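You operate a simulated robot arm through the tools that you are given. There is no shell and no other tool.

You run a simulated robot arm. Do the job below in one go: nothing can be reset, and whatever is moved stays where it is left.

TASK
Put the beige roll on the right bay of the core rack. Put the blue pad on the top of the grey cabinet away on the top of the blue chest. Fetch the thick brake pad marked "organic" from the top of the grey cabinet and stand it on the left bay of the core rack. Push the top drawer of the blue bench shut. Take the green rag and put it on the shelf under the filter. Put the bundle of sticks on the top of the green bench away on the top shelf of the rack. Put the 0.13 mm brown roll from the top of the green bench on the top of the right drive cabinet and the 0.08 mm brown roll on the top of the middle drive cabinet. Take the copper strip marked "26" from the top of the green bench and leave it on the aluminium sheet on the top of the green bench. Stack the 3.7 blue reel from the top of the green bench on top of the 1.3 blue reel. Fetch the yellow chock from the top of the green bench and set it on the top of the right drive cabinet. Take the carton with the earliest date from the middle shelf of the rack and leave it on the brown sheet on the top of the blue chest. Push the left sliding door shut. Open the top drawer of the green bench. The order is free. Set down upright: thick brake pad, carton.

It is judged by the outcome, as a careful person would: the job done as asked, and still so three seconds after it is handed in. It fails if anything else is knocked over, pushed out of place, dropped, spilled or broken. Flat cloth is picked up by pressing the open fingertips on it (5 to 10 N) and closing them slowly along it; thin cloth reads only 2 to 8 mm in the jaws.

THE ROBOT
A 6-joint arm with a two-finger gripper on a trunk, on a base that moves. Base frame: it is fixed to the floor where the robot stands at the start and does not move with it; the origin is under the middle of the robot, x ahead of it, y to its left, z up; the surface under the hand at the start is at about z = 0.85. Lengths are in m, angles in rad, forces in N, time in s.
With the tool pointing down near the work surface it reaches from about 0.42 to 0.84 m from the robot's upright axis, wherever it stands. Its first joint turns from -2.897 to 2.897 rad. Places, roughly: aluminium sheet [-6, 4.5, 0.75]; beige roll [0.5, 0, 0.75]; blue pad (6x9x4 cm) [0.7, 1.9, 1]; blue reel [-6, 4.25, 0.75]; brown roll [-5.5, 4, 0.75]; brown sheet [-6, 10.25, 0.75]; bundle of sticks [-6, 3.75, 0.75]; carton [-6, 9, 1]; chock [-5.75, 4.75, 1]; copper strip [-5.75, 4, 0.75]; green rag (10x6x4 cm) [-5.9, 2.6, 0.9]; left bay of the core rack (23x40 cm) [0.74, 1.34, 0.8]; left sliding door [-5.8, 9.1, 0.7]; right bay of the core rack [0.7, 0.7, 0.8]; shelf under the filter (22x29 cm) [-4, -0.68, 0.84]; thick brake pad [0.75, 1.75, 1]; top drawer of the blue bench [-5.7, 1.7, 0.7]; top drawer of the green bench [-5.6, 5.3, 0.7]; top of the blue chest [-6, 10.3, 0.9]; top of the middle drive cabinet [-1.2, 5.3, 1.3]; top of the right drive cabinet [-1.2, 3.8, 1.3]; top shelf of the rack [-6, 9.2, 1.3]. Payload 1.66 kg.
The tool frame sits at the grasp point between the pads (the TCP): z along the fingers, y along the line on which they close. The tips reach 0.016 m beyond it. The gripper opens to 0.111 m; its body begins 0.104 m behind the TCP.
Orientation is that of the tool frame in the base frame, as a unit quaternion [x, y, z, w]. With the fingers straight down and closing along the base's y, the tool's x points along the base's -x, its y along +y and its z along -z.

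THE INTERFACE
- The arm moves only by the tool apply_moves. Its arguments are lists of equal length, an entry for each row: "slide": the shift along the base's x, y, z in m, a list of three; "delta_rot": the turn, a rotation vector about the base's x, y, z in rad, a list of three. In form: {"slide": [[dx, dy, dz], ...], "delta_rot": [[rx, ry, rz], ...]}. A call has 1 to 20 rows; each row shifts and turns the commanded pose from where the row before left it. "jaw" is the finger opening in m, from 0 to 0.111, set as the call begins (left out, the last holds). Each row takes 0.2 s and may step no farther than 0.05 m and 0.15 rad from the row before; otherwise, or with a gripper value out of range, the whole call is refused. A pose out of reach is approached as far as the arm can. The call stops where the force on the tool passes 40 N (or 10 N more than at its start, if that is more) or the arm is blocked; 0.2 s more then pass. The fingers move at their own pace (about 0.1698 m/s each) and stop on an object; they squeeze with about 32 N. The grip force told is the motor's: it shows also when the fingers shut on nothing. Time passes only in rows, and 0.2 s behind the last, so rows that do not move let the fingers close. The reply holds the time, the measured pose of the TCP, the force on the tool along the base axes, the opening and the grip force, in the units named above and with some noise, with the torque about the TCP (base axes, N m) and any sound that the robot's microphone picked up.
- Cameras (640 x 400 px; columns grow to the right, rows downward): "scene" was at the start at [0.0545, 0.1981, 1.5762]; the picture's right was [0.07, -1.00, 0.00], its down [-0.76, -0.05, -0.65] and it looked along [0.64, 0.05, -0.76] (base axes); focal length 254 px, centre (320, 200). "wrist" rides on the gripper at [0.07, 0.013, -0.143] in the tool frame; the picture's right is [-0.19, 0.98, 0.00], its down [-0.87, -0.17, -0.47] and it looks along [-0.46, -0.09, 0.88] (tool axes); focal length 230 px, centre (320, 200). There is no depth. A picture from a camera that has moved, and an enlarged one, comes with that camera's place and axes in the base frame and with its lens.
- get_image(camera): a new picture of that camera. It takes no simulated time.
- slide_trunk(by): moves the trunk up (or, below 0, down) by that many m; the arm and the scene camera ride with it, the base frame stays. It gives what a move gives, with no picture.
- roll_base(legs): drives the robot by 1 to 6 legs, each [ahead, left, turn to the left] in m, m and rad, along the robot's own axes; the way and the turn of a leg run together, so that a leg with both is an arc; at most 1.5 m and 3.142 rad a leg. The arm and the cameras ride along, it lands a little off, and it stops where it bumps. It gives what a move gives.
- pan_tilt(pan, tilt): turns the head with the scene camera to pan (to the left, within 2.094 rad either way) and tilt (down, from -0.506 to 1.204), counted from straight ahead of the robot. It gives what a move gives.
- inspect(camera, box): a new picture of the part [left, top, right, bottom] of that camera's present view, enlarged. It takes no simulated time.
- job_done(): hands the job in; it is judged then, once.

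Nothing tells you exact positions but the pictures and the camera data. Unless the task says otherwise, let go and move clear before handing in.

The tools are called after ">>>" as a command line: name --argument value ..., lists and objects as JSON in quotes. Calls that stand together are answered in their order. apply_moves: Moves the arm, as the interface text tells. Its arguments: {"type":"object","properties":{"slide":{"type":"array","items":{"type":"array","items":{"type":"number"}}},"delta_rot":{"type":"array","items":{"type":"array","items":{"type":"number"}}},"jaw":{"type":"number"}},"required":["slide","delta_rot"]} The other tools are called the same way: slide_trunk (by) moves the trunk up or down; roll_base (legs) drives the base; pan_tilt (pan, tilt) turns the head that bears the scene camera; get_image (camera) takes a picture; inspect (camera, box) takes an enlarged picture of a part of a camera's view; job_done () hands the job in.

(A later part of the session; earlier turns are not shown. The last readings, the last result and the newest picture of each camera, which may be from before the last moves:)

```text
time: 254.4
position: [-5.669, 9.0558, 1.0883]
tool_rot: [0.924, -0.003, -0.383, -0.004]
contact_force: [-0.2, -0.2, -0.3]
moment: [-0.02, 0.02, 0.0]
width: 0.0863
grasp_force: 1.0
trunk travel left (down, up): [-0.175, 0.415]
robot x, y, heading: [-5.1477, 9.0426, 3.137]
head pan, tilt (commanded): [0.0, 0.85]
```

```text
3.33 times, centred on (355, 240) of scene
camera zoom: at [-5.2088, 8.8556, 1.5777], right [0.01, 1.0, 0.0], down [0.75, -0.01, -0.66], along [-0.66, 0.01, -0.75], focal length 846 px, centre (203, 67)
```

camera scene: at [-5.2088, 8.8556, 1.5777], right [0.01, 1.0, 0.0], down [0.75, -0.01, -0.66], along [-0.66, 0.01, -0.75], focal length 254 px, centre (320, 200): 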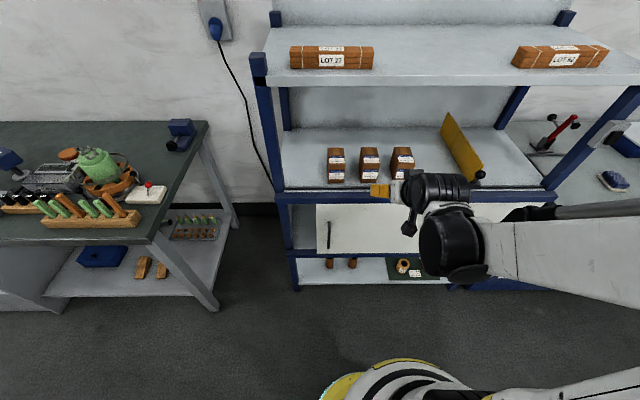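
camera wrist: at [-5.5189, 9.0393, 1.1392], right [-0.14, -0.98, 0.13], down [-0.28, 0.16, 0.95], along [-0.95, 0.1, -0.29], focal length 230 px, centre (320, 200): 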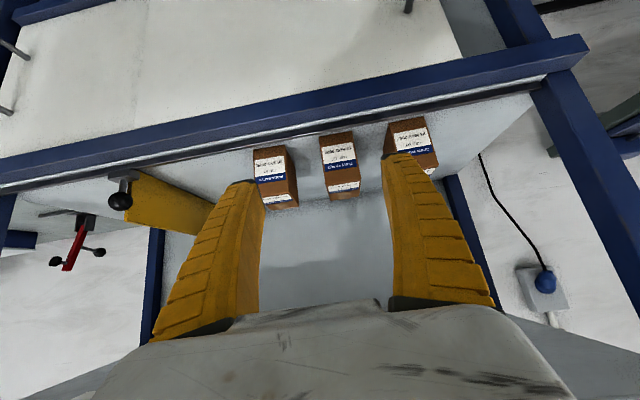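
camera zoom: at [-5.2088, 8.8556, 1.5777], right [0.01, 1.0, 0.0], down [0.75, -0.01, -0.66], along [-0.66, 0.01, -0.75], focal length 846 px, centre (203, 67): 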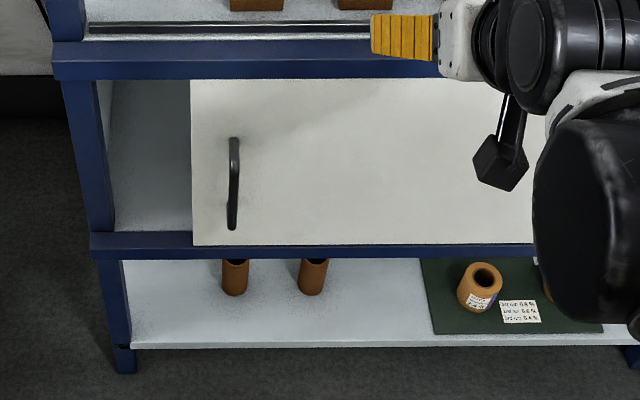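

The left door's edge is ~11 cm from the post; its handle bar is at y≈8.905, z≈0.54–0.75. I'll lower the trunk, close the fingers and bring them to the right side of the handle.

>>> slide_trunk --by -0.15

>>> apply_moves --slide '[[0, -0.02, -0.04], [0, -0.02, -0.04], [0, -0.02, -0.04], [0, -0.015, -0.04], [0, -0.01, -0.04], [0, 0, -0.04], [0, 0, -0.04], [0, 0, 0]]' --delta_rot '[[0, 0, 0], [0, 0, 0], [0, 0, 0], [0, 0, 0], [0, 0, 0], [0, 0, 0], [0, 0, 0], [0, 0, 0]]' --jaw 0.0

>>> get_image --camera "scene"

>>> get_image --camera "wrist"

```text
time: 256.2
position: [-5.6682, 9.0554, 0.9376]
tool_rot: [0.923, -0.003, -0.384, -0.004]
contact_force: [-0.4, 0.2, 0.0]
moment: [-0.03, 0.0, 0.03]
width: 0.0862
grasp_force: 0.9
trunk travel left (down, up): [-0.025, 0.565]
robot x, y, heading: [-5.1474, 9.0408, 3.125]
head pan, tilt (commanded): [0.0, 0.85]
```

```text
time: 258.0
position: [-5.7489, 8.9551, 0.8101]
tool_rot: [0.924, -0.003, -0.382, -0.004]
contact_force: [0.0, 0.6, -0.9]
moment: [0.05, -0.01, -0.01]
width: 0.0002
grasp_force: 28.7
out of reach, approached as far as the arm can: row 2, 3, 4, 5, 6, 7
trunk travel left (down, up): [-0.025, 0.565]
robot x, y, heading: [-5.1456, 9.0422, 3.134]
head pan, tilt (commanded): [0.0, 0.85]
```

```text
taken
camera scene: at [-5.2091, 8.8554, 1.4277], right [0.01, 1.0, 0.0], down [0.75, -0.01, -0.66], along [-0.66, 0.01, -0.75], focal length 254 px, centre (320, 200)
```

scene: 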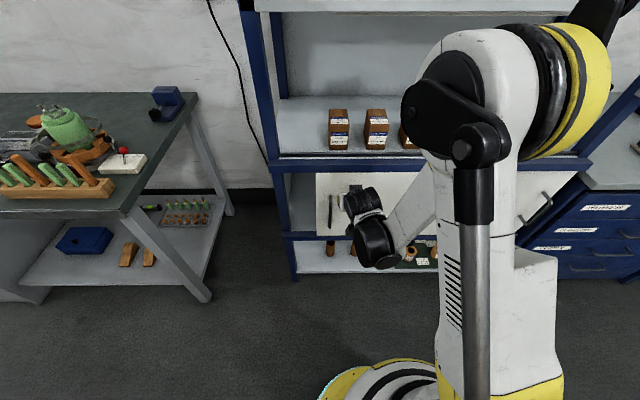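

```text
taken
camera wrist: at [-5.6002, 8.9379, 0.8627], right [-0.14, -0.98, 0.13], down [-0.28, 0.16, 0.95], along [-0.95, 0.1, -0.3], focal length 230 px, centre (320, 200)
```

wrist: 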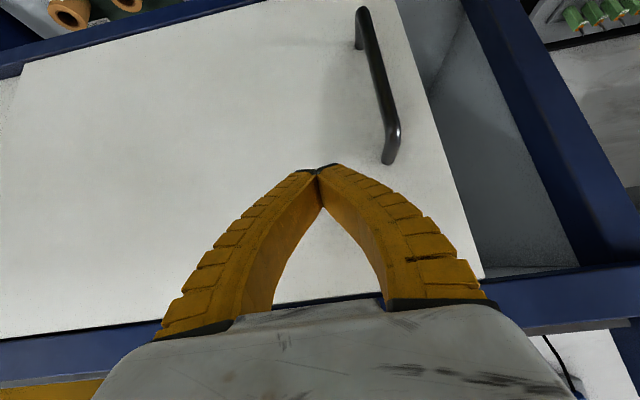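

The low pose was out of reach at this pitch. I'll make the tool steeper (about 28° from vertical), which still clears the beam, and see where it settles.

>>> apply_moves --slide '[[0, 0, 0], [0, 0, 0], [0, 0, 0]]' --delta_rot '[[0, -0.15, 0], [0, -0.15, 0], [0, 0, 0]]'

```text
time: 258.8
position: [-5.7495, 8.9536, 0.8121]
tool_rot: [0.971, -0.002, -0.24, -0.003]
contact_force: [0.3, 1.1, -0.4]
moment: [-0.01, 0.01, -0.01]
width: 0.0002
grasp_force: 28.8
trunk travel left (down, up): [-0.025, 0.565]
robot x, y, heading: [-5.1458, 9.0482, 3.135]
head pan, tilt (commanded): [0.0, 0.85]
```

>>> apply_moves --slide '[[0, 0, -0.04], [0, 0, -0.04], [0, 0, -0.04], [0, 0, -0.03], [0, 0, 0]]' --delta_rot '[[0, 0, 0], [0, 0, 0], [0, 0, 0], [0, 0, 0], [0, 0, 0]]'

>>> get_image --camera "scene"

>>> get_image --camera "wrist"

```text
time: 260.0
position: [-5.7764, 8.9488, 0.6771]
tool_rot: [0.971, -0.002, -0.24, -0.004]
contact_force: [1.4, 0.1, -0.2]
moment: [-0.01, 0.0, -0.01]
width: 0.0
grasp_force: 28.6
out of reach, approached as far as the arm can: row 3, 4
trunk travel left (down, up): [-0.025, 0.565]
robot x, y, heading: [-5.1497, 9.0432, 3.133]
head pan, tilt (commanded): [0.0, 0.85]
```

```text
taken
camera scene: at [-5.209, 8.8555, 1.4277], right [0.01, 1.0, 0.0], down [0.75, -0.01, -0.66], along [-0.66, 0.01, -0.75], focal length 254 px, centre (320, 200)
```

scene: 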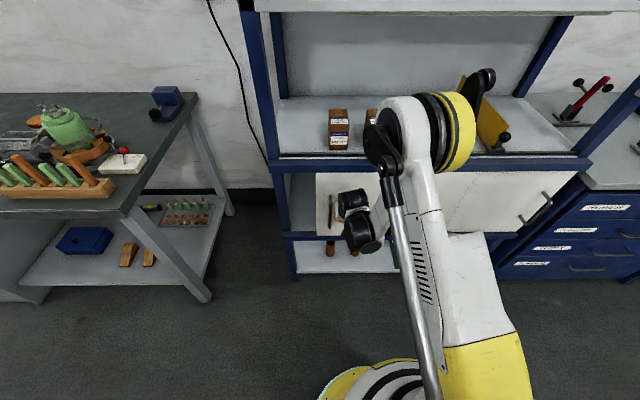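

```text
taken
camera wrist: at [-5.6472, 8.9333, 0.7703], right [-0.17, -0.98, 0.08], down [-0.54, 0.16, 0.82], along [-0.82, 0.1, -0.56], focal length 230 px, centre (320, 200)
```

wrist: 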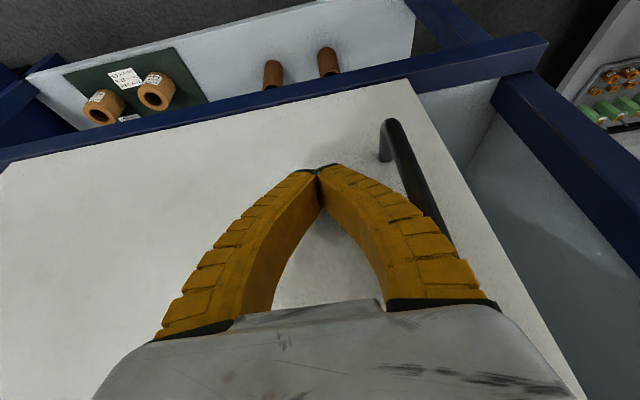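

The closed fingertips are beside the handle (handle at y≈8.865). Moving in toward the door 4 cm, then checking.

>>> apply_moves --slide '[[-0.02, 0, 0], [-0.02, 0, 0], [0, 0, 0]]' --delta_rot '[[0, 0, 0], [0, 0, 0], [0, 0, 0]]'

>>> get_image --camera "wrist"

>>> inspect --camera "scene" --box '[290, 150, 430, 270]'

```text
time: 260.4
position: [-5.7803, 8.949, 0.6758]
tool_rot: [0.972, -0.002, -0.235, -0.004]
contact_force: [10.8, 0.5, 5.6]
moment: [-0.04, 0.05, 0.02]
width: 0.0059
grasp_force: 28.6
trunk travel left (down, up): [-0.025, 0.565]
robot x, y, heading: [-5.1471, 9.045, 3.136]
head pan, tilt (commanded): [0.0, 0.85]
stopped in row 1: the force on the tool passed its limit at 61 N (the readings are from after the stop); the commanded pose is now the measured one
```

```text
taken
camera wrist: at [-5.6541, 8.9333, 0.7715], right [-0.17, -0.98, 0.08], down [-0.56, 0.16, 0.82], along [-0.81, 0.1, -0.57], focal length 230 px, centre (320, 200)
```

wrist: 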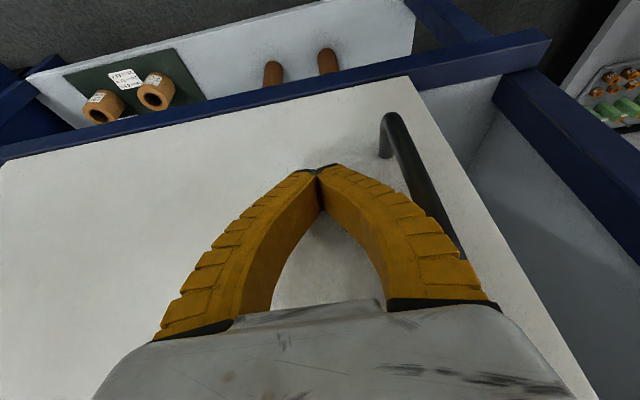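

```text
3.33 times, centred on (360, 210) of scene
camera zoom: at [-5.2072, 8.8557, 1.4279], right [0.01, 1.0, 0.0], down [0.75, -0.01, -0.66], along [-0.66, 0.01, -0.75], focal length 846 px, centre (187, 167)
```

zoom: 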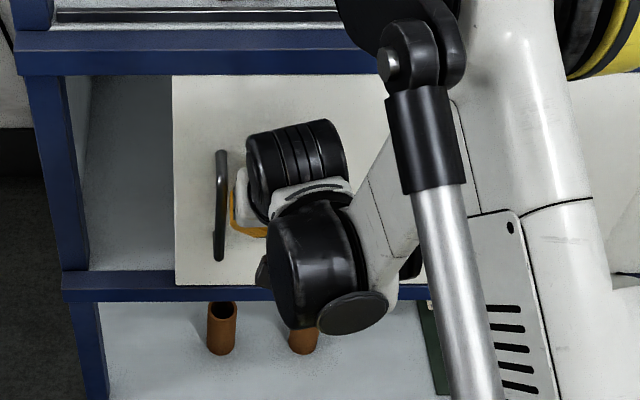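

The fingertips touched the door face (door plane is nearer than I assumed, x≈-5.80). I'll back off 1 cm and then push the handle to the left.

>>> apply_moves --slide '[[0.01, 0, 0], [0, 0, 0]]' --delta_rot '[[0, 0, 0], [0, 0, 0]]'

>>> apply_moves --slide '[[0, -0.015, 0], [0, -0.015, 0], [0, -0.015, 0], [0, 0, 0]]' --delta_rot '[[0, 0, 0], [0, 0, 0], [0, 0, 0], [0, 0, 0]]'

>>> get_image --camera "wrist"

```text
time: 261.0
position: [-5.7718, 8.9494, 0.6762]
tool_rot: [0.972, -0.002, -0.234, -0.004]
contact_force: [-1.2, 0.1, -0.4]
moment: [0.04, 0.01, -0.03]
width: 0.0
grasp_force: 28.2
trunk travel left (down, up): [-0.025, 0.565]
robot x, y, heading: [-5.1444, 9.0465, 3.137]
head pan, tilt (commanded): [0.0, 0.85]
```

```text
time: 262.0
position: [-5.7714, 8.9044, 0.6746]
tool_rot: [0.972, -0.001, -0.234, -0.005]
contact_force: [-0.3, -1.2, -0.7]
moment: [0.0, 0.01, 0.03]
width: 0.0003
grasp_force: 28.8
trunk travel left (down, up): [-0.025, 0.565]
robot x, y, heading: [-5.1426, 9.0399, 3.138]
head pan, tilt (commanded): [0.0, 0.85]
```

```text
taken
camera wrist: at [-5.6446, 8.8877, 0.7693], right [-0.17, -0.98, 0.08], down [-0.55, 0.16, 0.82], along [-0.81, 0.1, -0.57], focal length 230 px, centre (320, 200)
```

wrist: 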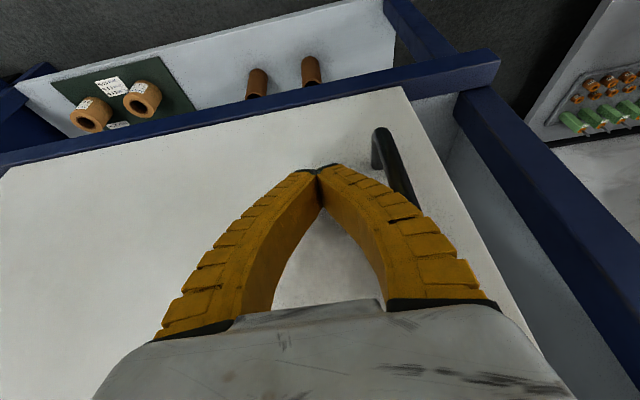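

>>> apply_moves --slide '[[0, -0.012, 0], [0, -0.012, 0], [0, -0.012, 0], [0, 0, 0]]' --delta_rot '[[0, 0, 0], [0, 0, 0], [0, 0, 0], [0, 0, 0]]'

>>> get_image --camera "wrist"

>>> inspect --camera "scene" --box '[260, 150, 400, 270]'

```text
time: 263.0
position: [-5.7717, 8.8678, 0.6762]
tool_rot: [0.972, -0.002, -0.234, -0.004]
contact_force: [0.7, 0.4, -0.4]
moment: [0.02, 0.0, 0.0]
width: 0.0
grasp_force: 28.7
trunk travel left (down, up): [-0.025, 0.565]
robot x, y, heading: [-5.1411, 9.0427, 3.131]
head pan, tilt (commanded): [0.0, 0.85]
```

```text
taken
camera wrist: at [-5.6447, 8.8517, 0.7706], right [-0.17, -0.98, 0.08], down [-0.55, 0.16, 0.82], along [-0.81, 0.1, -0.57], focal length 230 px, centre (320, 200)
```

wrist: 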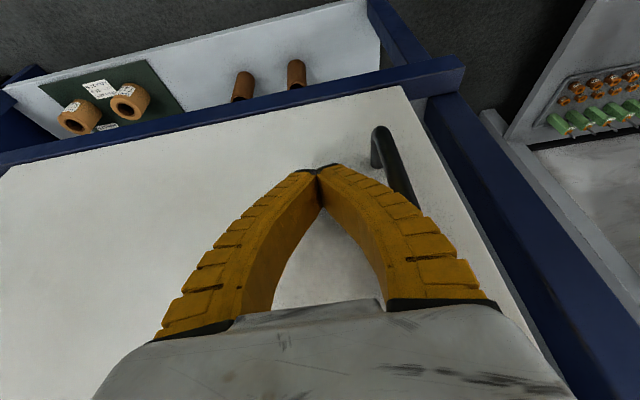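

```text
3.33 times, centred on (330, 210) of scene
camera zoom: at [-5.2084, 8.8554, 1.4277], right [0.01, 1.0, 0.0], down [0.75, -0.01, -0.66], along [-0.66, 0.01, -0.75], focal length 846 px, centre (287, 167)
```

zoom: 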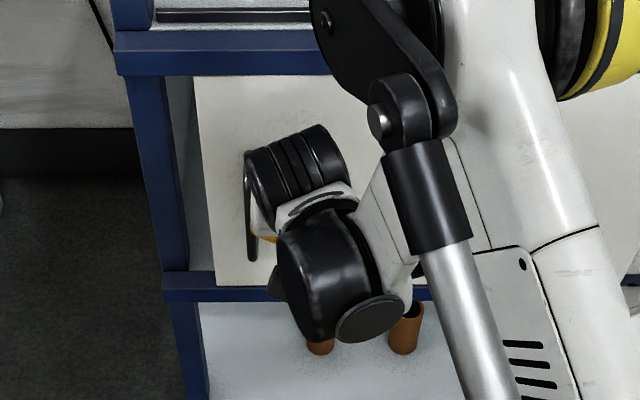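

The door is sliding with the handle. Continuing until it stops against the post.

>>> apply_moves --slide '[[0, -0.012, 0], [0, -0.012, 0], [0, -0.012, 0], [0, 0, 0]]' --delta_rot '[[0, 0, 0], [0, 0, 0], [0, 0, 0], [0, 0, 0]]'

>>> get_image --camera "wrist"

>>> inspect --camera "scene" --box '[260, 150, 400, 270]'

```text
time: 264.0
position: [-5.7725, 8.8312, 0.6768]
tool_rot: [0.972, -0.001, -0.234, -0.004]
contact_force: [-0.8, -0.4, 0.1]
moment: [-0.01, 0.04, 0.05]
width: 0.0003
grasp_force: 29.0
trunk travel left (down, up): [-0.025, 0.565]
robot x, y, heading: [-5.1471, 9.0383, 3.135]
head pan, tilt (commanded): [0.0, 0.85]
```

```text
taken
camera wrist: at [-5.6455, 8.8153, 0.7711], right [-0.17, -0.98, 0.08], down [-0.55, 0.16, 0.82], along [-0.81, 0.1, -0.57], focal length 230 px, centre (320, 200)
```

wrist: 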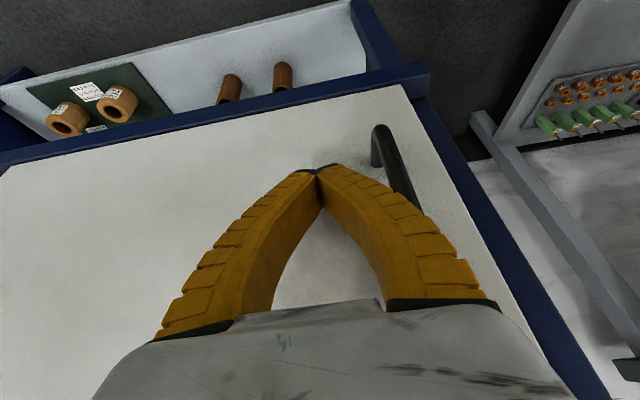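

```text
3.33 times, centred on (330, 210) of scene
camera zoom: at [-5.2084, 8.8554, 1.4277], right [0.01, 1.0, 0.0], down [0.75, -0.01, -0.66], along [-0.66, 0.01, -0.75], focal length 846 px, centre (287, 167)
```

zoom: 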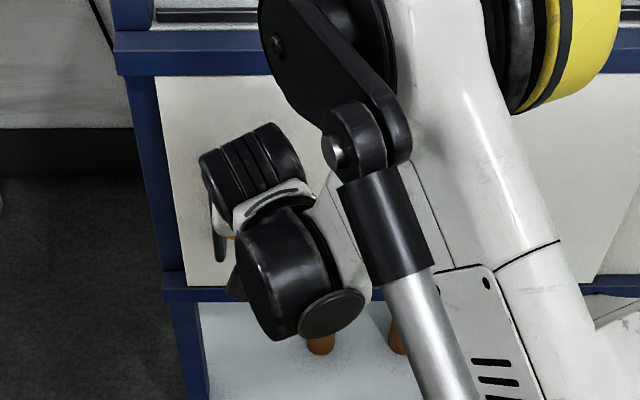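

The door edge is at the post now. A few more small pushes to seat it fully.

>>> apply_moves --slide '[[0, -0.006, 0], [0, -0.006, 0], [0, 0, 0]]' --delta_rot '[[0, 0, 0], [0, 0, 0], [0, 0, 0]]'

>>> apply_moves --slide '[[0, -0.006, 0], [0, -0.006, 0], [0, 0, 0]]' --delta_rot '[[0, 0, 0], [0, 0, 0], [0, 0, 0]]'

>>> get_image --camera "wrist"

>>> inspect --camera "scene" --box '[260, 150, 400, 270]'

```text
time: 264.8
position: [-5.7729, 8.8184, 0.6759]
tool_rot: [0.972, -0.002, -0.235, -0.005]
contact_force: [0.5, 1.2, 0.0]
moment: [-0.05, 0.02, 0.04]
width: 0.0
grasp_force: 28.3
trunk travel left (down, up): [-0.025, 0.565]
robot x, y, heading: [-5.1442, 9.0444, 3.135]
head pan, tilt (commanded): [0.0, 0.85]
```

```text
time: 265.6
position: [-5.7731, 8.8097, 0.6752]
tool_rot: [0.972, -0.002, -0.235, -0.004]
contact_force: [0.0, 0.7, 1.4]
moment: [-0.11, -0.03, -0.01]
width: 0.0
grasp_force: 29.1
trunk travel left (down, up): [-0.025, 0.565]
robot x, y, heading: [-5.1477, 9.0415, 3.135]
head pan, tilt (commanded): [0.0, 0.85]
```

```text
taken
camera wrist: at [-5.6457, 8.7926, 0.77], right [-0.17, -0.98, 0.08], down [-0.55, 0.16, 0.82], along [-0.81, 0.1, -0.57], focal length 230 px, centre (320, 200)
```

wrist: 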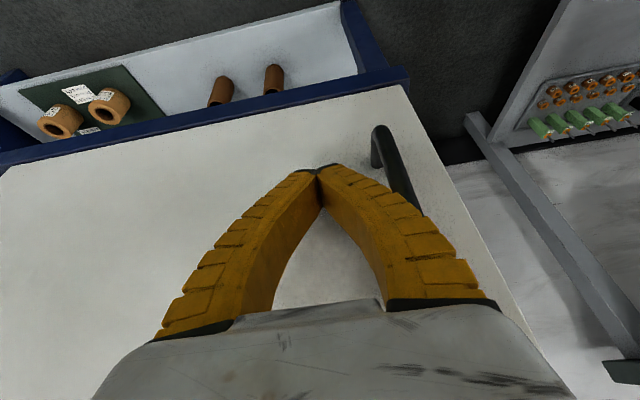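

```text
3.33 times, centred on (330, 210) of scene
camera zoom: at [-5.2084, 8.8556, 1.4277], right [0.01, 1.0, 0.0], down [0.75, -0.01, -0.66], along [-0.66, 0.01, -0.75], focal length 846 px, centre (287, 167)
```

zoom: 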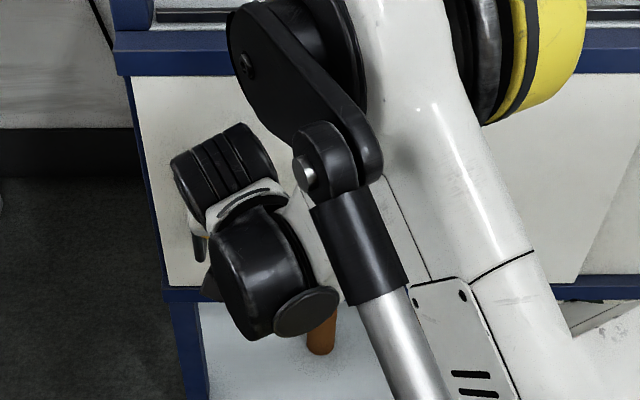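

Still moving freely, with the door sliding over the post face. Continuing gently until a stop is felt.

>>> apply_moves --slide '[[0, -0.005, 0], [0, -0.005, 0], [0, 0, 0]]' --delta_rot '[[0, 0, 0], [0, 0, 0], [0, 0, 0]]'

>>> get_image --camera "wrist"

>>> get_image --camera "scene"

```text
time: 266.4
position: [-5.772, 8.7996, 0.6753]
tool_rot: [0.972, -0.001, -0.234, -0.004]
contact_force: [1.2, 2.9, -0.2]
moment: [-0.13, 0.05, 0.08]
width: 0.0
grasp_force: 28.6
trunk travel left (down, up): [-0.025, 0.565]
robot x, y, heading: [-5.1484, 9.0416, 3.137]
head pan, tilt (commanded): [0.0, 0.85]
```

```text
taken
camera wrist: at [-5.6454, 8.7824, 0.7702], right [-0.17, -0.98, 0.08], down [-0.55, 0.16, 0.82], along [-0.81, 0.1, -0.57], focal length 230 px, centre (320, 200)
```

wrist: 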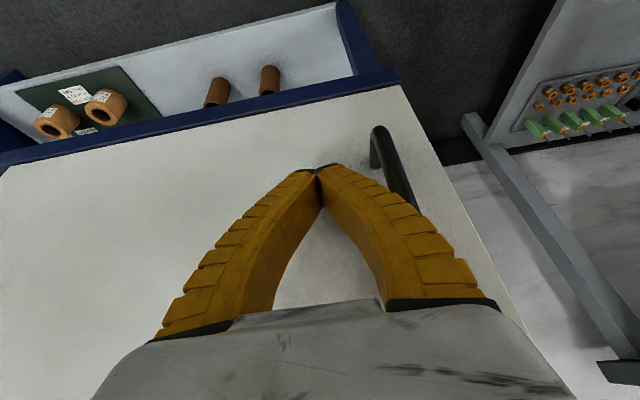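

```text
taken
camera scene: at [-5.2083, 8.8557, 1.4277], right [0.01, 1.0, 0.0], down [0.75, -0.01, -0.66], along [-0.66, 0.01, -0.75], focal length 254 px, centre (320, 200)
```

scene: 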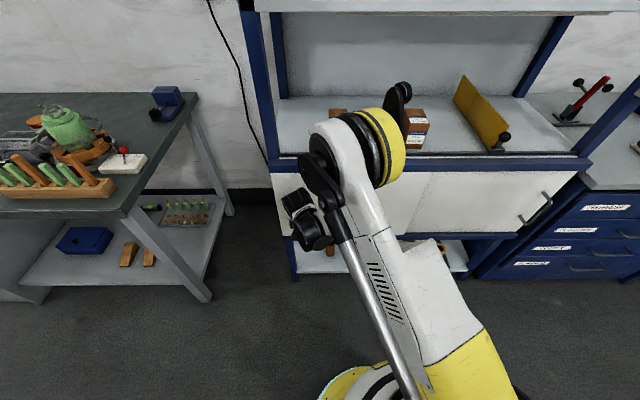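

>>> apply_moves --slide '[[0, -0.004, 0], [0, -0.004, 0], [0, 0, 0]]' --delta_rot '[[0, 0, 0], [0, 0, 0], [0, 0, 0]]'

>>> inspect --camera "scene" --box '[260, 150, 560, 290]'

```text
time: 267.2
position: [-5.7718, 8.793, 0.6767]
tool_rot: [0.972, -0.001, -0.234, -0.004]
contact_force: [13.5, 13.9, -12.4]
moment: [-0.45, 0.96, 0.69]
width: 0.0001
grasp_force: 27.7
trunk travel left (down, up): [-0.025, 0.565]
robot x, y, heading: [-5.1456, 9.0431, 3.136]
head pan, tilt (commanded): [0.0, 0.85]
```

```text
2.13 times, centred on (410, 220) of scene
camera zoom: at [-5.208, 8.8563, 1.4277], right [0.01, 1.0, 0.0], down [0.75, -0.01, -0.66], along [-0.66, 0.0, -0.75], focal length 542 px, centre (128, 157)
```

zoom: 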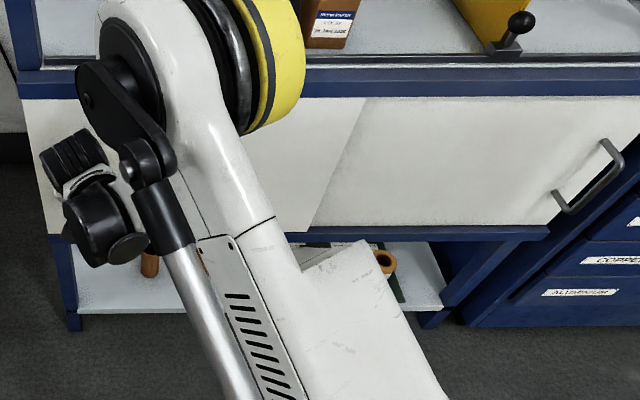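

The force has risen: the door is at its stop. One last small nudge to confirm, then back off.

>>> apply_moves --slide '[[0, -0.003, 0], [0, 0, 0]]' --delta_rot '[[0, 0, 0], [0, 0, 0]]'

>>> apply_moves --slide '[[0.005, 0.015, 0], [0.03, 0.02, 0.01], [0.03, 0.01, 0.03], [0, 0.01, 0.04], [0, 0, 0.04], [0, 0, 0.04], [0, 0, 0.04], [0, 0, 0]]' --delta_rot '[[0, 0, 0], [0, 0, 0], [0, 0, 0], [0, 0, 0], [0, 0, 0], [0, 0, 0], [0, 0, 0], [0, 0, 0]]'

>>> get_image --camera "scene"

>>> get_image --camera "wrist"

```text
time: 267.8
position: [-5.7722, 8.79, 0.6769]
tool_rot: [0.972, -0.002, -0.234, -0.003]
contact_force: [12.8, 17.9, -3.8]
moment: [-0.91, 0.86, 0.73]
width: 0.0
grasp_force: 28.0
trunk travel left (down, up): [-0.025, 0.565]
robot x, y, heading: [-5.1474, 9.0416, 3.135]
head pan, tilt (commanded): [0.0, 0.85]
```

```text
time: 269.6
position: [-5.7097, 8.8408, 0.8757]
tool_rot: [0.972, -0.003, -0.234, -0.005]
contact_force: [-0.3, -0.8, 0.2]
moment: [-0.05, 0.01, 0.01]
width: 0.0001
grasp_force: 29.1
trunk travel left (down, up): [-0.025, 0.565]
robot x, y, heading: [-5.1476, 9.0431, 3.135]
head pan, tilt (commanded): [0.0, 0.85]
```

```text
taken
camera scene: at [-5.2082, 8.8556, 1.4277], right [0.01, 1.0, 0.0], down [0.75, -0.01, -0.66], along [-0.66, 0.01, -0.75], focal length 254 px, centre (320, 200)
```

scene: 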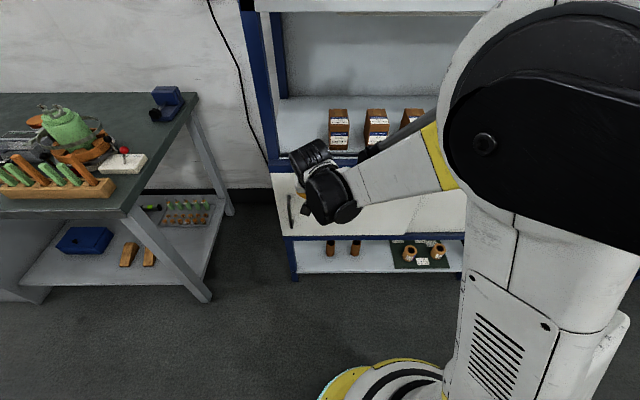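

```text
taken
camera wrist: at [-5.5823, 8.8251, 0.9707], right [-0.17, -0.98, 0.08], down [-0.55, 0.16, 0.82], along [-0.81, 0.1, -0.57], focal length 230 px, centre (320, 200)
```

wrist: 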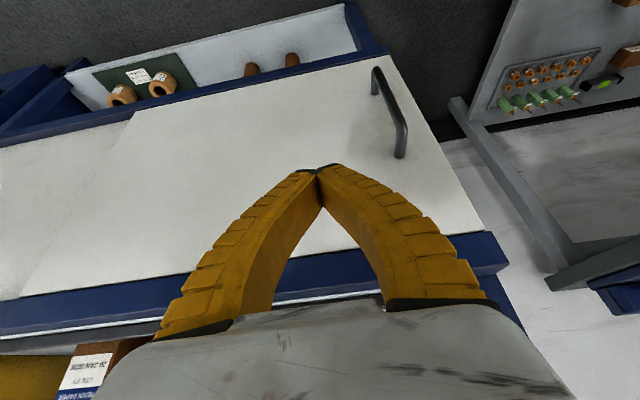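

The left door is shut. I'll raise the trunk, set the tool vertical and high again, then drive to the green bench.

>>> slide_trunk --by 0.15

>>> apply_moves --slide '[[0.02, 0.02, 0.04], [0.02, 0.02, 0.04], [0.02, 0.02, 0.04], [0, 0.02, 0.04], [0, 0.02, 0.03], [0, 0, 0.02], [0, 0, 0]]' --delta_rot '[[0, -0.15, 0], [0, -0.15, 0], [0, -0.15, 0], [0, -0.025, 0], [0, 0, 0], [0, 0, 0], [0, 0, 0]]'

```text
time: 271.3
position: [-5.7089, 8.8403, 1.0247]
tool_rot: [0.972, -0.002, -0.234, -0.004]
contact_force: [1.2, 0.0, -1.1]
moment: [0.0, 0.01, 0.01]
width: 0.0
grasp_force: 28.3
trunk travel left (down, up): [-0.175, 0.415]
robot x, y, heading: [-5.1468, 9.0401, 3.134]
head pan, tilt (commanded): [0.0, 0.85]
```

```text
time: 272.9
position: [-5.6481, 8.9404, 1.2353]
tool_rot: [1.0, -0.001, 0.001, -0.005]
contact_force: [0.6, 0.6, -0.2]
moment: [0.05, -0.03, -0.01]
width: 0.0
grasp_force: 28.4
trunk travel left (down, up): [-0.175, 0.415]
robot x, y, heading: [-5.1446, 9.0413, 3.137]
head pan, tilt (commanded): [0.0, 0.85]
```

>>> roll_base --legs '[[-0.1, 0.8, 0], [-0.55, 0.1, 0]]'

>>> pan_tilt --pan -0.8 --tilt 0.5

>>> get_image --camera "scene"

```text
time: 280.1
position: [-4.9833, 8.0362, 1.2344]
tool_rot: [1.0, 0.014, 0.001, -0.004]
contact_force: [-0.6, -0.5, -0.4]
moment: [0.0, 0.08, 0.01]
width: 0.0001
grasp_force: 28.8
trunk travel left (down, up): [-0.175, 0.415]
robot x, y, heading: [-4.4857, 8.1555, -3.118]
head pan, tilt (commanded): [0.0, 0.85]
```

```text
time: 281.2
position: [-4.9852, 8.038, 1.2348]
tool_rot: [1.0, 0.014, 0.0, -0.004]
contact_force: [-1.1, 0.4, -0.1]
moment: [0.01, 0.0, -0.03]
width: 0.0
grasp_force: 28.3
trunk travel left (down, up): [-0.175, 0.415]
robot x, y, heading: [-4.4869, 8.1519, -3.119]
head pan, tilt (commanded): [-0.799, 0.499]
```

```text
taken
camera scene: at [-4.5305, 8.0316, 1.6076], right [0.7, 0.71, 0.0], down [0.34, -0.34, -0.88], along [-0.63, 0.61, -0.48], focal length 254 px, centre (320, 200)
```

scene: 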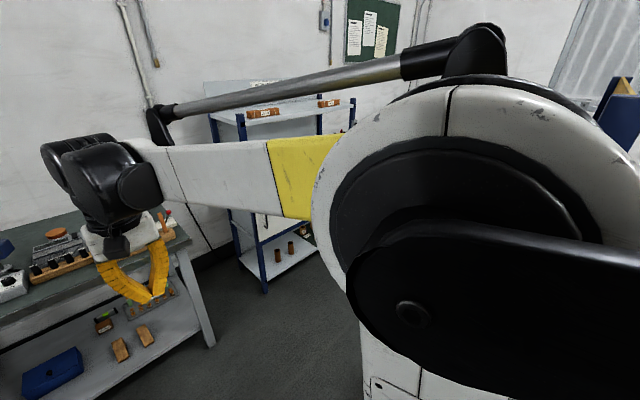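

>>> roll_base --legs '[[0, 1.5, -0.02], [0, 1.5, 0]]'

>>> pan_tilt --pan 0.3 --tilt 0.6

>>> get_image --camera "scene"

```text
time: 295.7
position: [-4.9802, 5.0456, 1.2336]
tool_rot: [1.0, -0.011, 0.0, -0.005]
contact_force: [-0.1, 0.0, -0.3]
moment: [0.01, 0.01, -0.02]
width: 0.0001
grasp_force: 28.8
trunk travel left (down, up): [-0.175, 0.415]
robot x, y, heading: [-4.4817, 5.135, 3.118]
head pan, tilt (commanded): [-0.799, 0.499]
```

```text
time: 297.0
position: [-4.9806, 5.0458, 1.2335]
tool_rot: [1.0, -0.01, 0.001, -0.005]
contact_force: [0.0, 0.1, -0.1]
moment: [0.01, -0.01, -0.02]
width: 0.0
grasp_force: 28.3
trunk travel left (down, up): [-0.175, 0.415]
robot x, y, heading: [-4.4787, 5.1383, 3.119]
head pan, tilt (commanded): [0.3, 0.6]
```

```text
taken
camera scene: at [-4.5506, 4.928, 1.5986], right [-0.27, 0.96, 0.0], down [0.54, 0.15, -0.83], along [-0.79, -0.22, -0.56], focal length 254 px, centre (320, 200)
```

scene: 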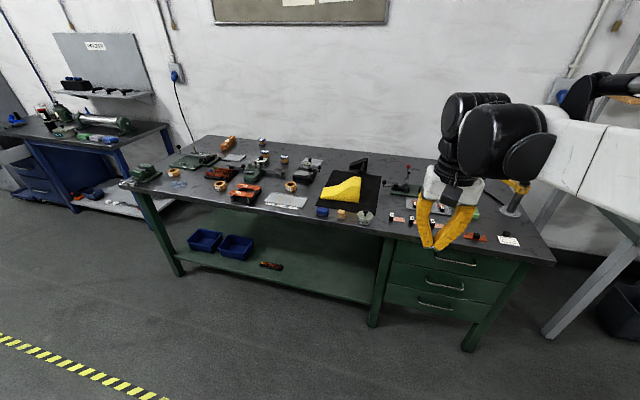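

I see the green bench full of items. Moving closer to examine it: ahead and to the left.

>>> roll_base --legs '[[0.35, 0.85, 0.02]]'

>>> pan_tilt --pan 0.15 --tilt 0.8

>>> get_image --camera "scene"

>>> get_image --camera "wrist"

```text
time: 301.9
position: [-5.3311, 4.1796, 1.2343]
tool_rot: [1.0, 0.002, 0.001, -0.005]
contact_force: [0.5, -0.3, -0.9]
moment: [0.02, -0.01, -0.01]
width: 0.0001
grasp_force: 28.8
trunk travel left (down, up): [-0.175, 0.415]
robot x, y, heading: [-4.8312, 4.2856, 3.143]
head pan, tilt (commanded): [0.3, 0.6]
```

```text
time: 302.6
position: [-5.3299, 4.1804, 1.2329]
tool_rot: [1.0, 0.002, 0.001, -0.004]
contact_force: [0.3, -0.8, 0.5]
moment: [-0.01, 0.01, 0.0]
width: 0.0
grasp_force: 28.7
trunk travel left (down, up): [-0.175, 0.415]
robot x, y, heading: [-4.8311, 4.2867, 3.139]
head pan, tilt (commanded): [0.15, 0.799]
```

```text
taken
camera scene: at [-4.8936, 4.0863, 1.5817], right [-0.15, 0.99, 0.0], down [0.71, 0.11, -0.7], along [-0.69, -0.1, -0.72], focal length 254 px, centre (320, 200)
```

scene: 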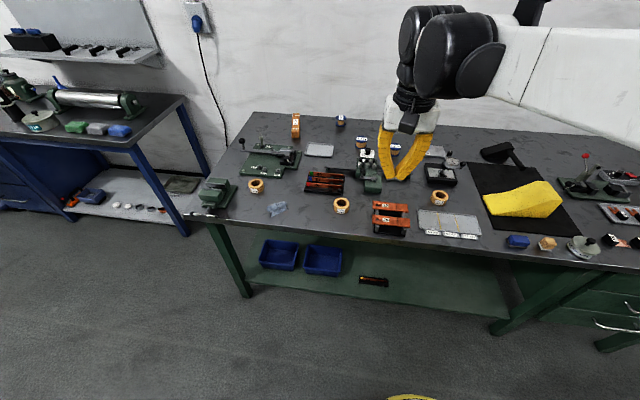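

```text
taken
camera wrist: at [-5.2616, 4.1637, 1.3764], right [-0.19, -0.98, -0.01], down [-0.87, 0.16, 0.47], along [-0.46, 0.1, -0.88], focal length 230 px, centre (320, 200)
```

wrist: 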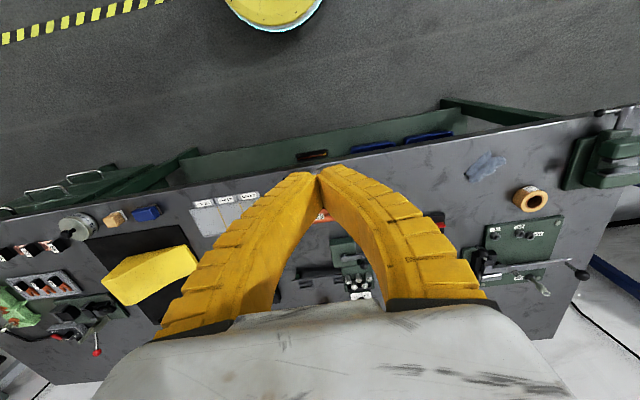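

>>> inspect --camera "scene" --box '[190, 105, 350, 230]'

>>> inspect --camera "scene" --box '[300, 105, 490, 250]'

>>> inspect --camera "scene" --box '[460, 120, 640, 280]'

```text
3.20 times, centred on (270, 168) of scene
camera zoom: at [-4.8936, 4.0863, 1.5817], right [-0.15, 0.99, 0.0], down [0.71, 0.11, -0.7], along [-0.69, -0.1, -0.72], focal length 812 px, centre (480, 304)
```

zoom: 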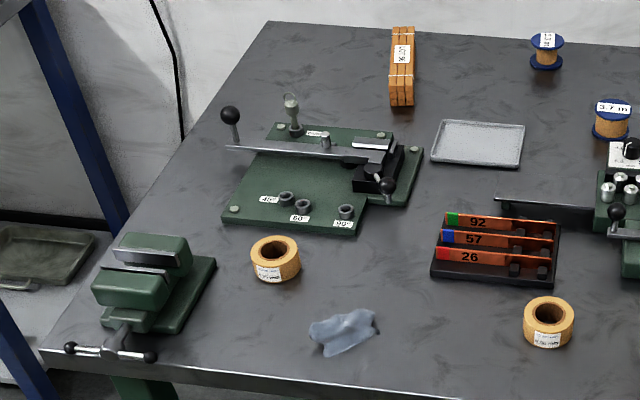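

```text
2.76 times, centred on (395, 178) of scene
camera zoom: at [-4.8936, 4.0863, 1.5817], right [-0.15, 0.99, 0.0], down [0.71, 0.11, -0.7], along [-0.69, -0.1, -0.72], focal length 700 px, centre (113, 262)
```

zoom: 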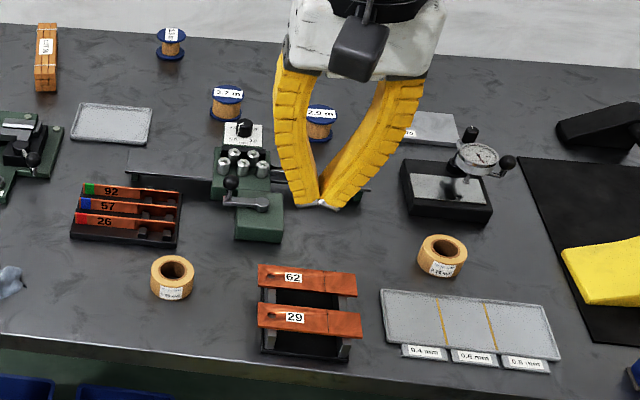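

```text
2.50 times, centred on (550, 200) of scene
camera zoom: at [-4.8936, 4.0863, 1.5817], right [-0.15, 0.99, 0.0], down [0.71, 0.11, -0.7], along [-0.69, -0.1, -0.72], focal length 635 px, centre (-255, 200)
```

zoom: 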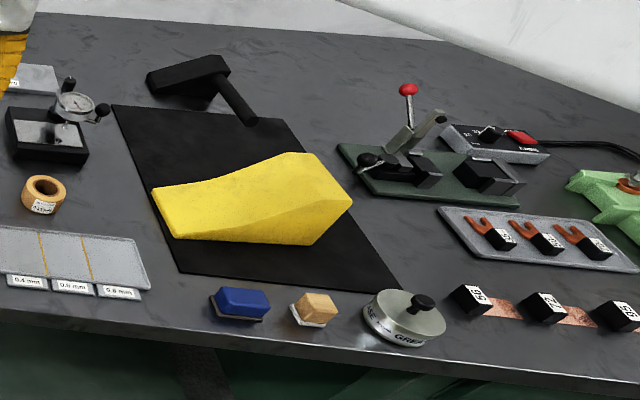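

>>> inspect --camera "scene" --box '[240, 172, 275, 200]'

>>> inspect --camera "scene" --box '[325, 190, 360, 218]'

>>> inspect --camera "scene" --box '[420, 182, 460, 214]'

>>> inspect --camera "scene" --box '[325, 105, 455, 185]'

>>> inspect --camera "scene" --box '[300, 160, 370, 205]'

```text
14.29 times, centred on (258, 186) of scene
camera zoom: at [-4.8936, 4.0863, 1.5817], right [-0.15, 0.99, 0.0], down [0.71, 0.11, -0.7], along [-0.69, -0.1, -0.72], focal length 3626 px, centre (1213, 400)
```

zoom: 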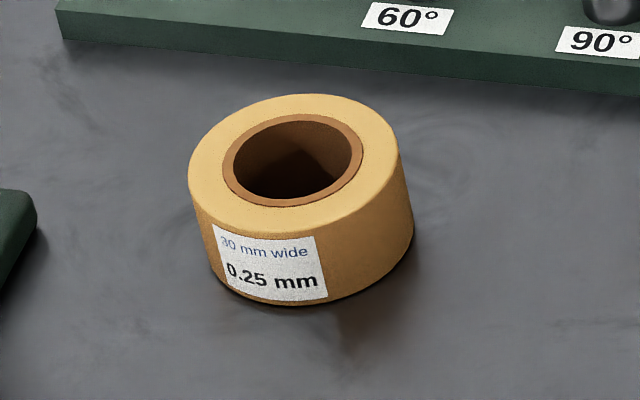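

```text
14.29 times, centred on (342, 204) of scene
camera zoom: at [-4.8936, 4.0863, 1.5817], right [-0.15, 0.99, 0.0], down [0.71, 0.11, -0.7], along [-0.69, -0.1, -0.72], focal length 3626 px, centre (-1, 143)
```

zoom: 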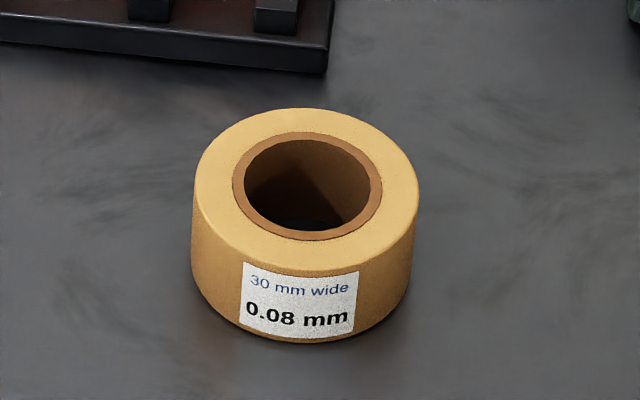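

```text
12.50 times, centred on (440, 198) of scene
camera zoom: at [-4.8936, 4.0863, 1.5817], right [-0.15, 0.99, 0.0], down [0.71, 0.11, -0.7], along [-0.69, -0.1, -0.72], focal length 3173 px, centre (-1180, 225)
```

zoom: 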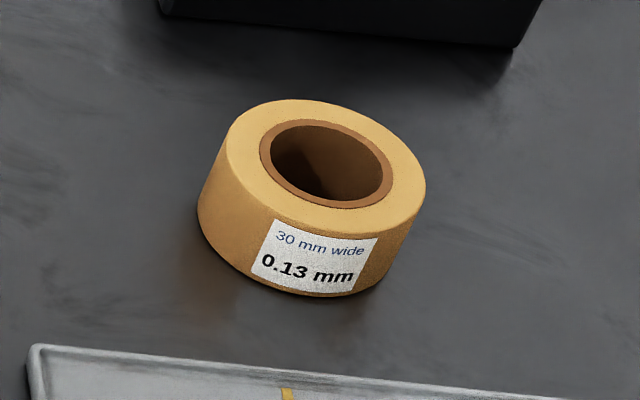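

```text
4.92 times, centred on (390, 145) of scene
camera zoom: at [-4.8936, 4.0863, 1.5817], right [-0.15, 0.99, 0.0], down [0.71, 0.11, -0.7], along [-0.69, -0.1, -0.72], focal length 1250 px, centre (-25, 471)
```

zoom: 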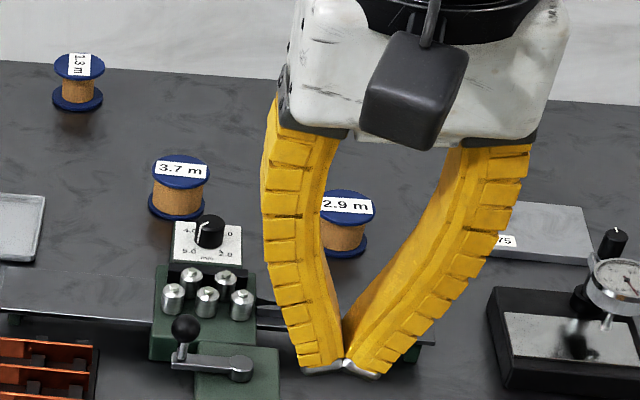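

```text
8.89 times, centred on (335, 182) of scene
camera zoom: at [-4.8936, 4.0863, 1.5817], right [-0.15, 0.99, 0.0], down [0.71, 0.11, -0.7], along [-0.69, -0.1, -0.72], focal length 2256 px, centre (187, 356)
```

zoom: 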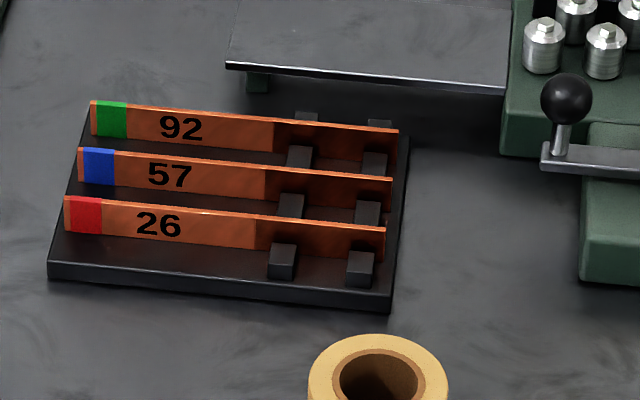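

Read so far: rolls are 0.25 (left), 0.08 (middle), 0.13 (right); reels are 1.3 m (back), 3.7 m, 2.9 m; strip "26" (red end) is front-most in the slotted holder; aluminium sheet near (-6.0, 4.49). I'll move closer and look from above with the wrist camera.

>>> roll_base --legs '[[0.36, 0.0, 0]]'

>>> apply_moves --slide '[[-0.02, -0.01, 0.01], [-0.03, -0.01, 0.01], [-0.03, -0.01, 0], [0, 0, 0]]' --delta_rot '[[0, 0, 0], [0, 0, 0], [0, 0, 0], [0, 0, 0]]' --jaw 0.1

>>> get_image --camera "wrist"

>>> pan_tilt --pan 0.0 --tilt 0.9

>>> get_image --camera "scene"

```text
time: 304.9
position: [-5.6859, 4.1777, 1.2337]
tool_rot: [1.0, 0.004, 0.001, -0.004]
contact_force: [-0.3, -0.2, 0.1]
moment: [0.03, -0.05, -0.02]
width: 0.0
grasp_force: 28.9
trunk travel left (down, up): [-0.175, 0.415]
robot x, y, heading: [-5.1875, 4.2871, -3.141]
head pan, tilt (commanded): [0.15, 0.799]
```

```text
time: 305.9
position: [-5.7653, 4.1471, 1.2567]
tool_rot: [1.0, 0.004, 0.0, -0.005]
contact_force: [0.5, 0.3, -0.7]
moment: [0.0, -0.01, 0.01]
width: 0.1009
grasp_force: 0.4
trunk travel left (down, up): [-0.175, 0.415]
robot x, y, heading: [-5.1856, 4.286, -3.134]
head pan, tilt (commanded): [0.15, 0.799]
```

```text
taken
camera wrist: at [-5.696, 4.1324, 1.3981], right [-0.18, -0.98, -0.01], down [-0.87, 0.16, 0.47], along [-0.46, 0.09, -0.88], focal length 230 px, centre (320, 200)
```

wrist: 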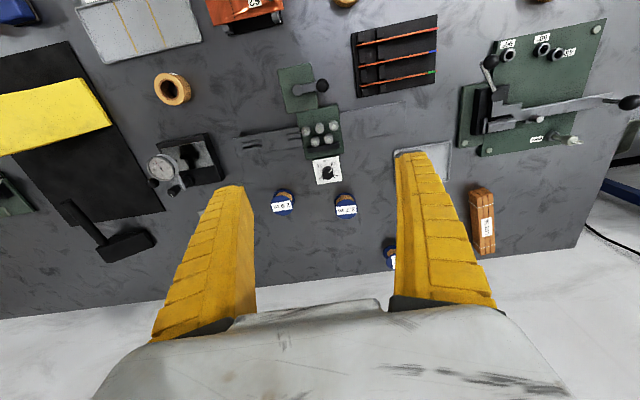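

```text
time: 306.6
position: [-5.7656, 4.1481, 1.2569]
tool_rot: [1.0, 0.004, 0.001, -0.004]
contact_force: [-0.2, -0.3, 0.0]
moment: [-0.01, 0.0, 0.03]
width: 0.1004
grasp_force: 0.0
trunk travel left (down, up): [-0.175, 0.415]
robot x, y, heading: [-5.1879, 4.2859, -3.136]
head pan, tilt (commanded): [0.0, 0.901]
```

```text
taken
camera scene: at [-5.2438, 4.098, 1.5738], right [0.0, 1.0, 0.0], down [0.78, 0.0, -0.62], along [-0.62, 0.0, -0.78], focal length 254 px, centre (320, 200)
```

scene: 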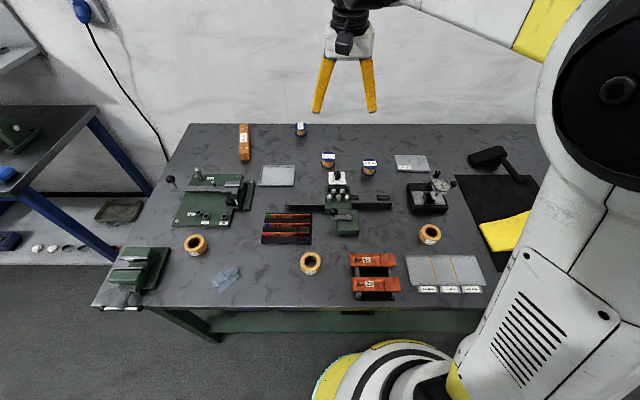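

>>> inspect --camera "scene" --box '[270, 110, 440, 250]'

>>> inspect --camera "wrist" --box '[240, 50, 460, 280]'

```text
2.86 times, centred on (355, 180) of scene
camera zoom: at [-5.2438, 4.098, 1.5738], right [0.0, 1.0, 0.0], down [0.78, 0.0, -0.62], along [-0.62, 0.0, -0.78], focal length 725 px, centre (220, 257)
```

zoom: 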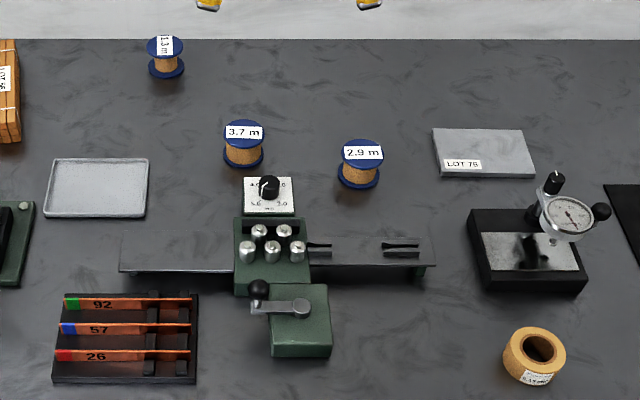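

```text
1.74 times, centred on (350, 165) of wrist
camera zoom: at [-5.6961, 4.1324, 1.398], right [-0.18, -0.98, -0.01], down [-0.87, 0.16, 0.47], along [-0.46, 0.09, -0.88], focal length 400 px, centre (268, 261)
```

zoom: 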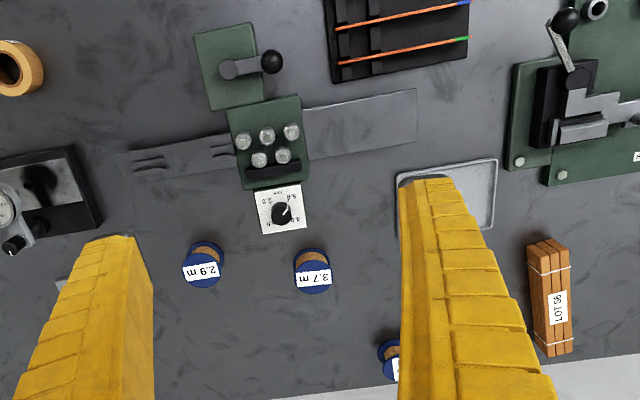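

The reels: 3.7 at about (-5.985, 4.127), 1.3 at about (-6.165, 4.02), each ~6 cm tall. To reach the far one I need a forward-pitched tool with the camera on top, so I'll rotate the gripper 180° first.

>>> apply_moves --slide '[[0, 0, 0], [0, 0, 0], [0, 0, 0], [0, 0, 0], [0, 0, 0], [0, 0, 0], [0, 0, 0], [0, 0, 0], [0, 0, 0], [0, 0, 0], [0, 0, 0]]' --delta_rot '[[0, 0, 0.14], [0, 0, 0.15], [0, 0, 0.15], [0, 0, 0.15], [0, 0, 0.15], [0, 0, 0.15], [0, 0, 0.15], [0, 0, 0.15], [0, 0, 0.15], [0, 0, 0.15], [0, 0, 0]]'

>>> apply_moves --slide '[[0, 0, 0], [0, 0, 0], [0, 0, 0], [0, 0, 0], [0, 0, 0], [0, 0, 0], [0, 0, 0], [0, 0, 0], [0, 0, 0], [0, 0, 0], [0, 0, 0], [0, 0, 0]]' --delta_rot '[[0, 0, 0.15], [0, 0, 0.15], [0, 0, 0.15], [0, 0, 0.15], [0, 0, 0.15], [0, 0, 0.15], [0, 0, 0.15], [0, 0, 0.15], [0, 0, 0.15], [0, 0, 0.15], [0, 0, 0.15], [0, 0, 0]]'

>>> get_image --camera "scene"

```text
time: 309.0
position: [-5.7656, 4.1469, 1.2539]
tool_rot: [0.732, 0.681, -0.002, -0.004]
contact_force: [-0.2, 0.5, 0.7]
moment: [0.0, 0.0, 0.0]
width: 0.1009
grasp_force: 0.3
trunk travel left (down, up): [-0.175, 0.415]
robot x, y, heading: [-5.1876, 4.29, -3.14]
head pan, tilt (commanded): [0.0, 0.901]
```

```text
time: 311.6
position: [-5.7656, 4.1461, 1.2541]
tool_rot: [-0.003, 1.0, -0.005, 0.0]
contact_force: [-0.5, 0.6, 0.9]
moment: [0.0, 0.0, 0.01]
width: 0.1004
grasp_force: 0.2
trunk travel left (down, up): [-0.175, 0.415]
robot x, y, heading: [-5.1885, 4.2858, -3.142]
head pan, tilt (commanded): [0.0, 0.901]
```

```text
taken
camera scene: at [-5.2439, 4.098, 1.5738], right [0.0, 1.0, 0.0], down [0.78, 0.0, -0.62], along [-0.62, 0.0, -0.78], focal length 254 px, centre (320, 200)
```

scene: 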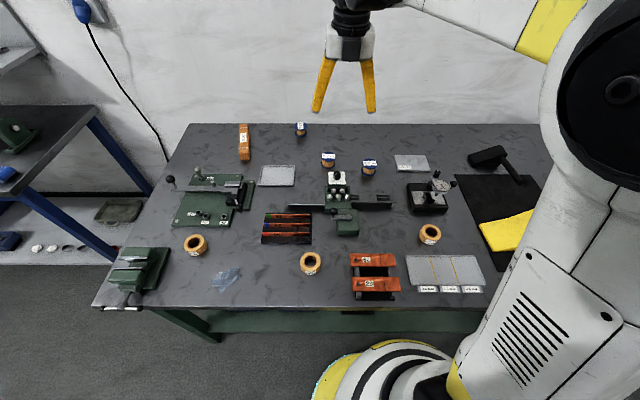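

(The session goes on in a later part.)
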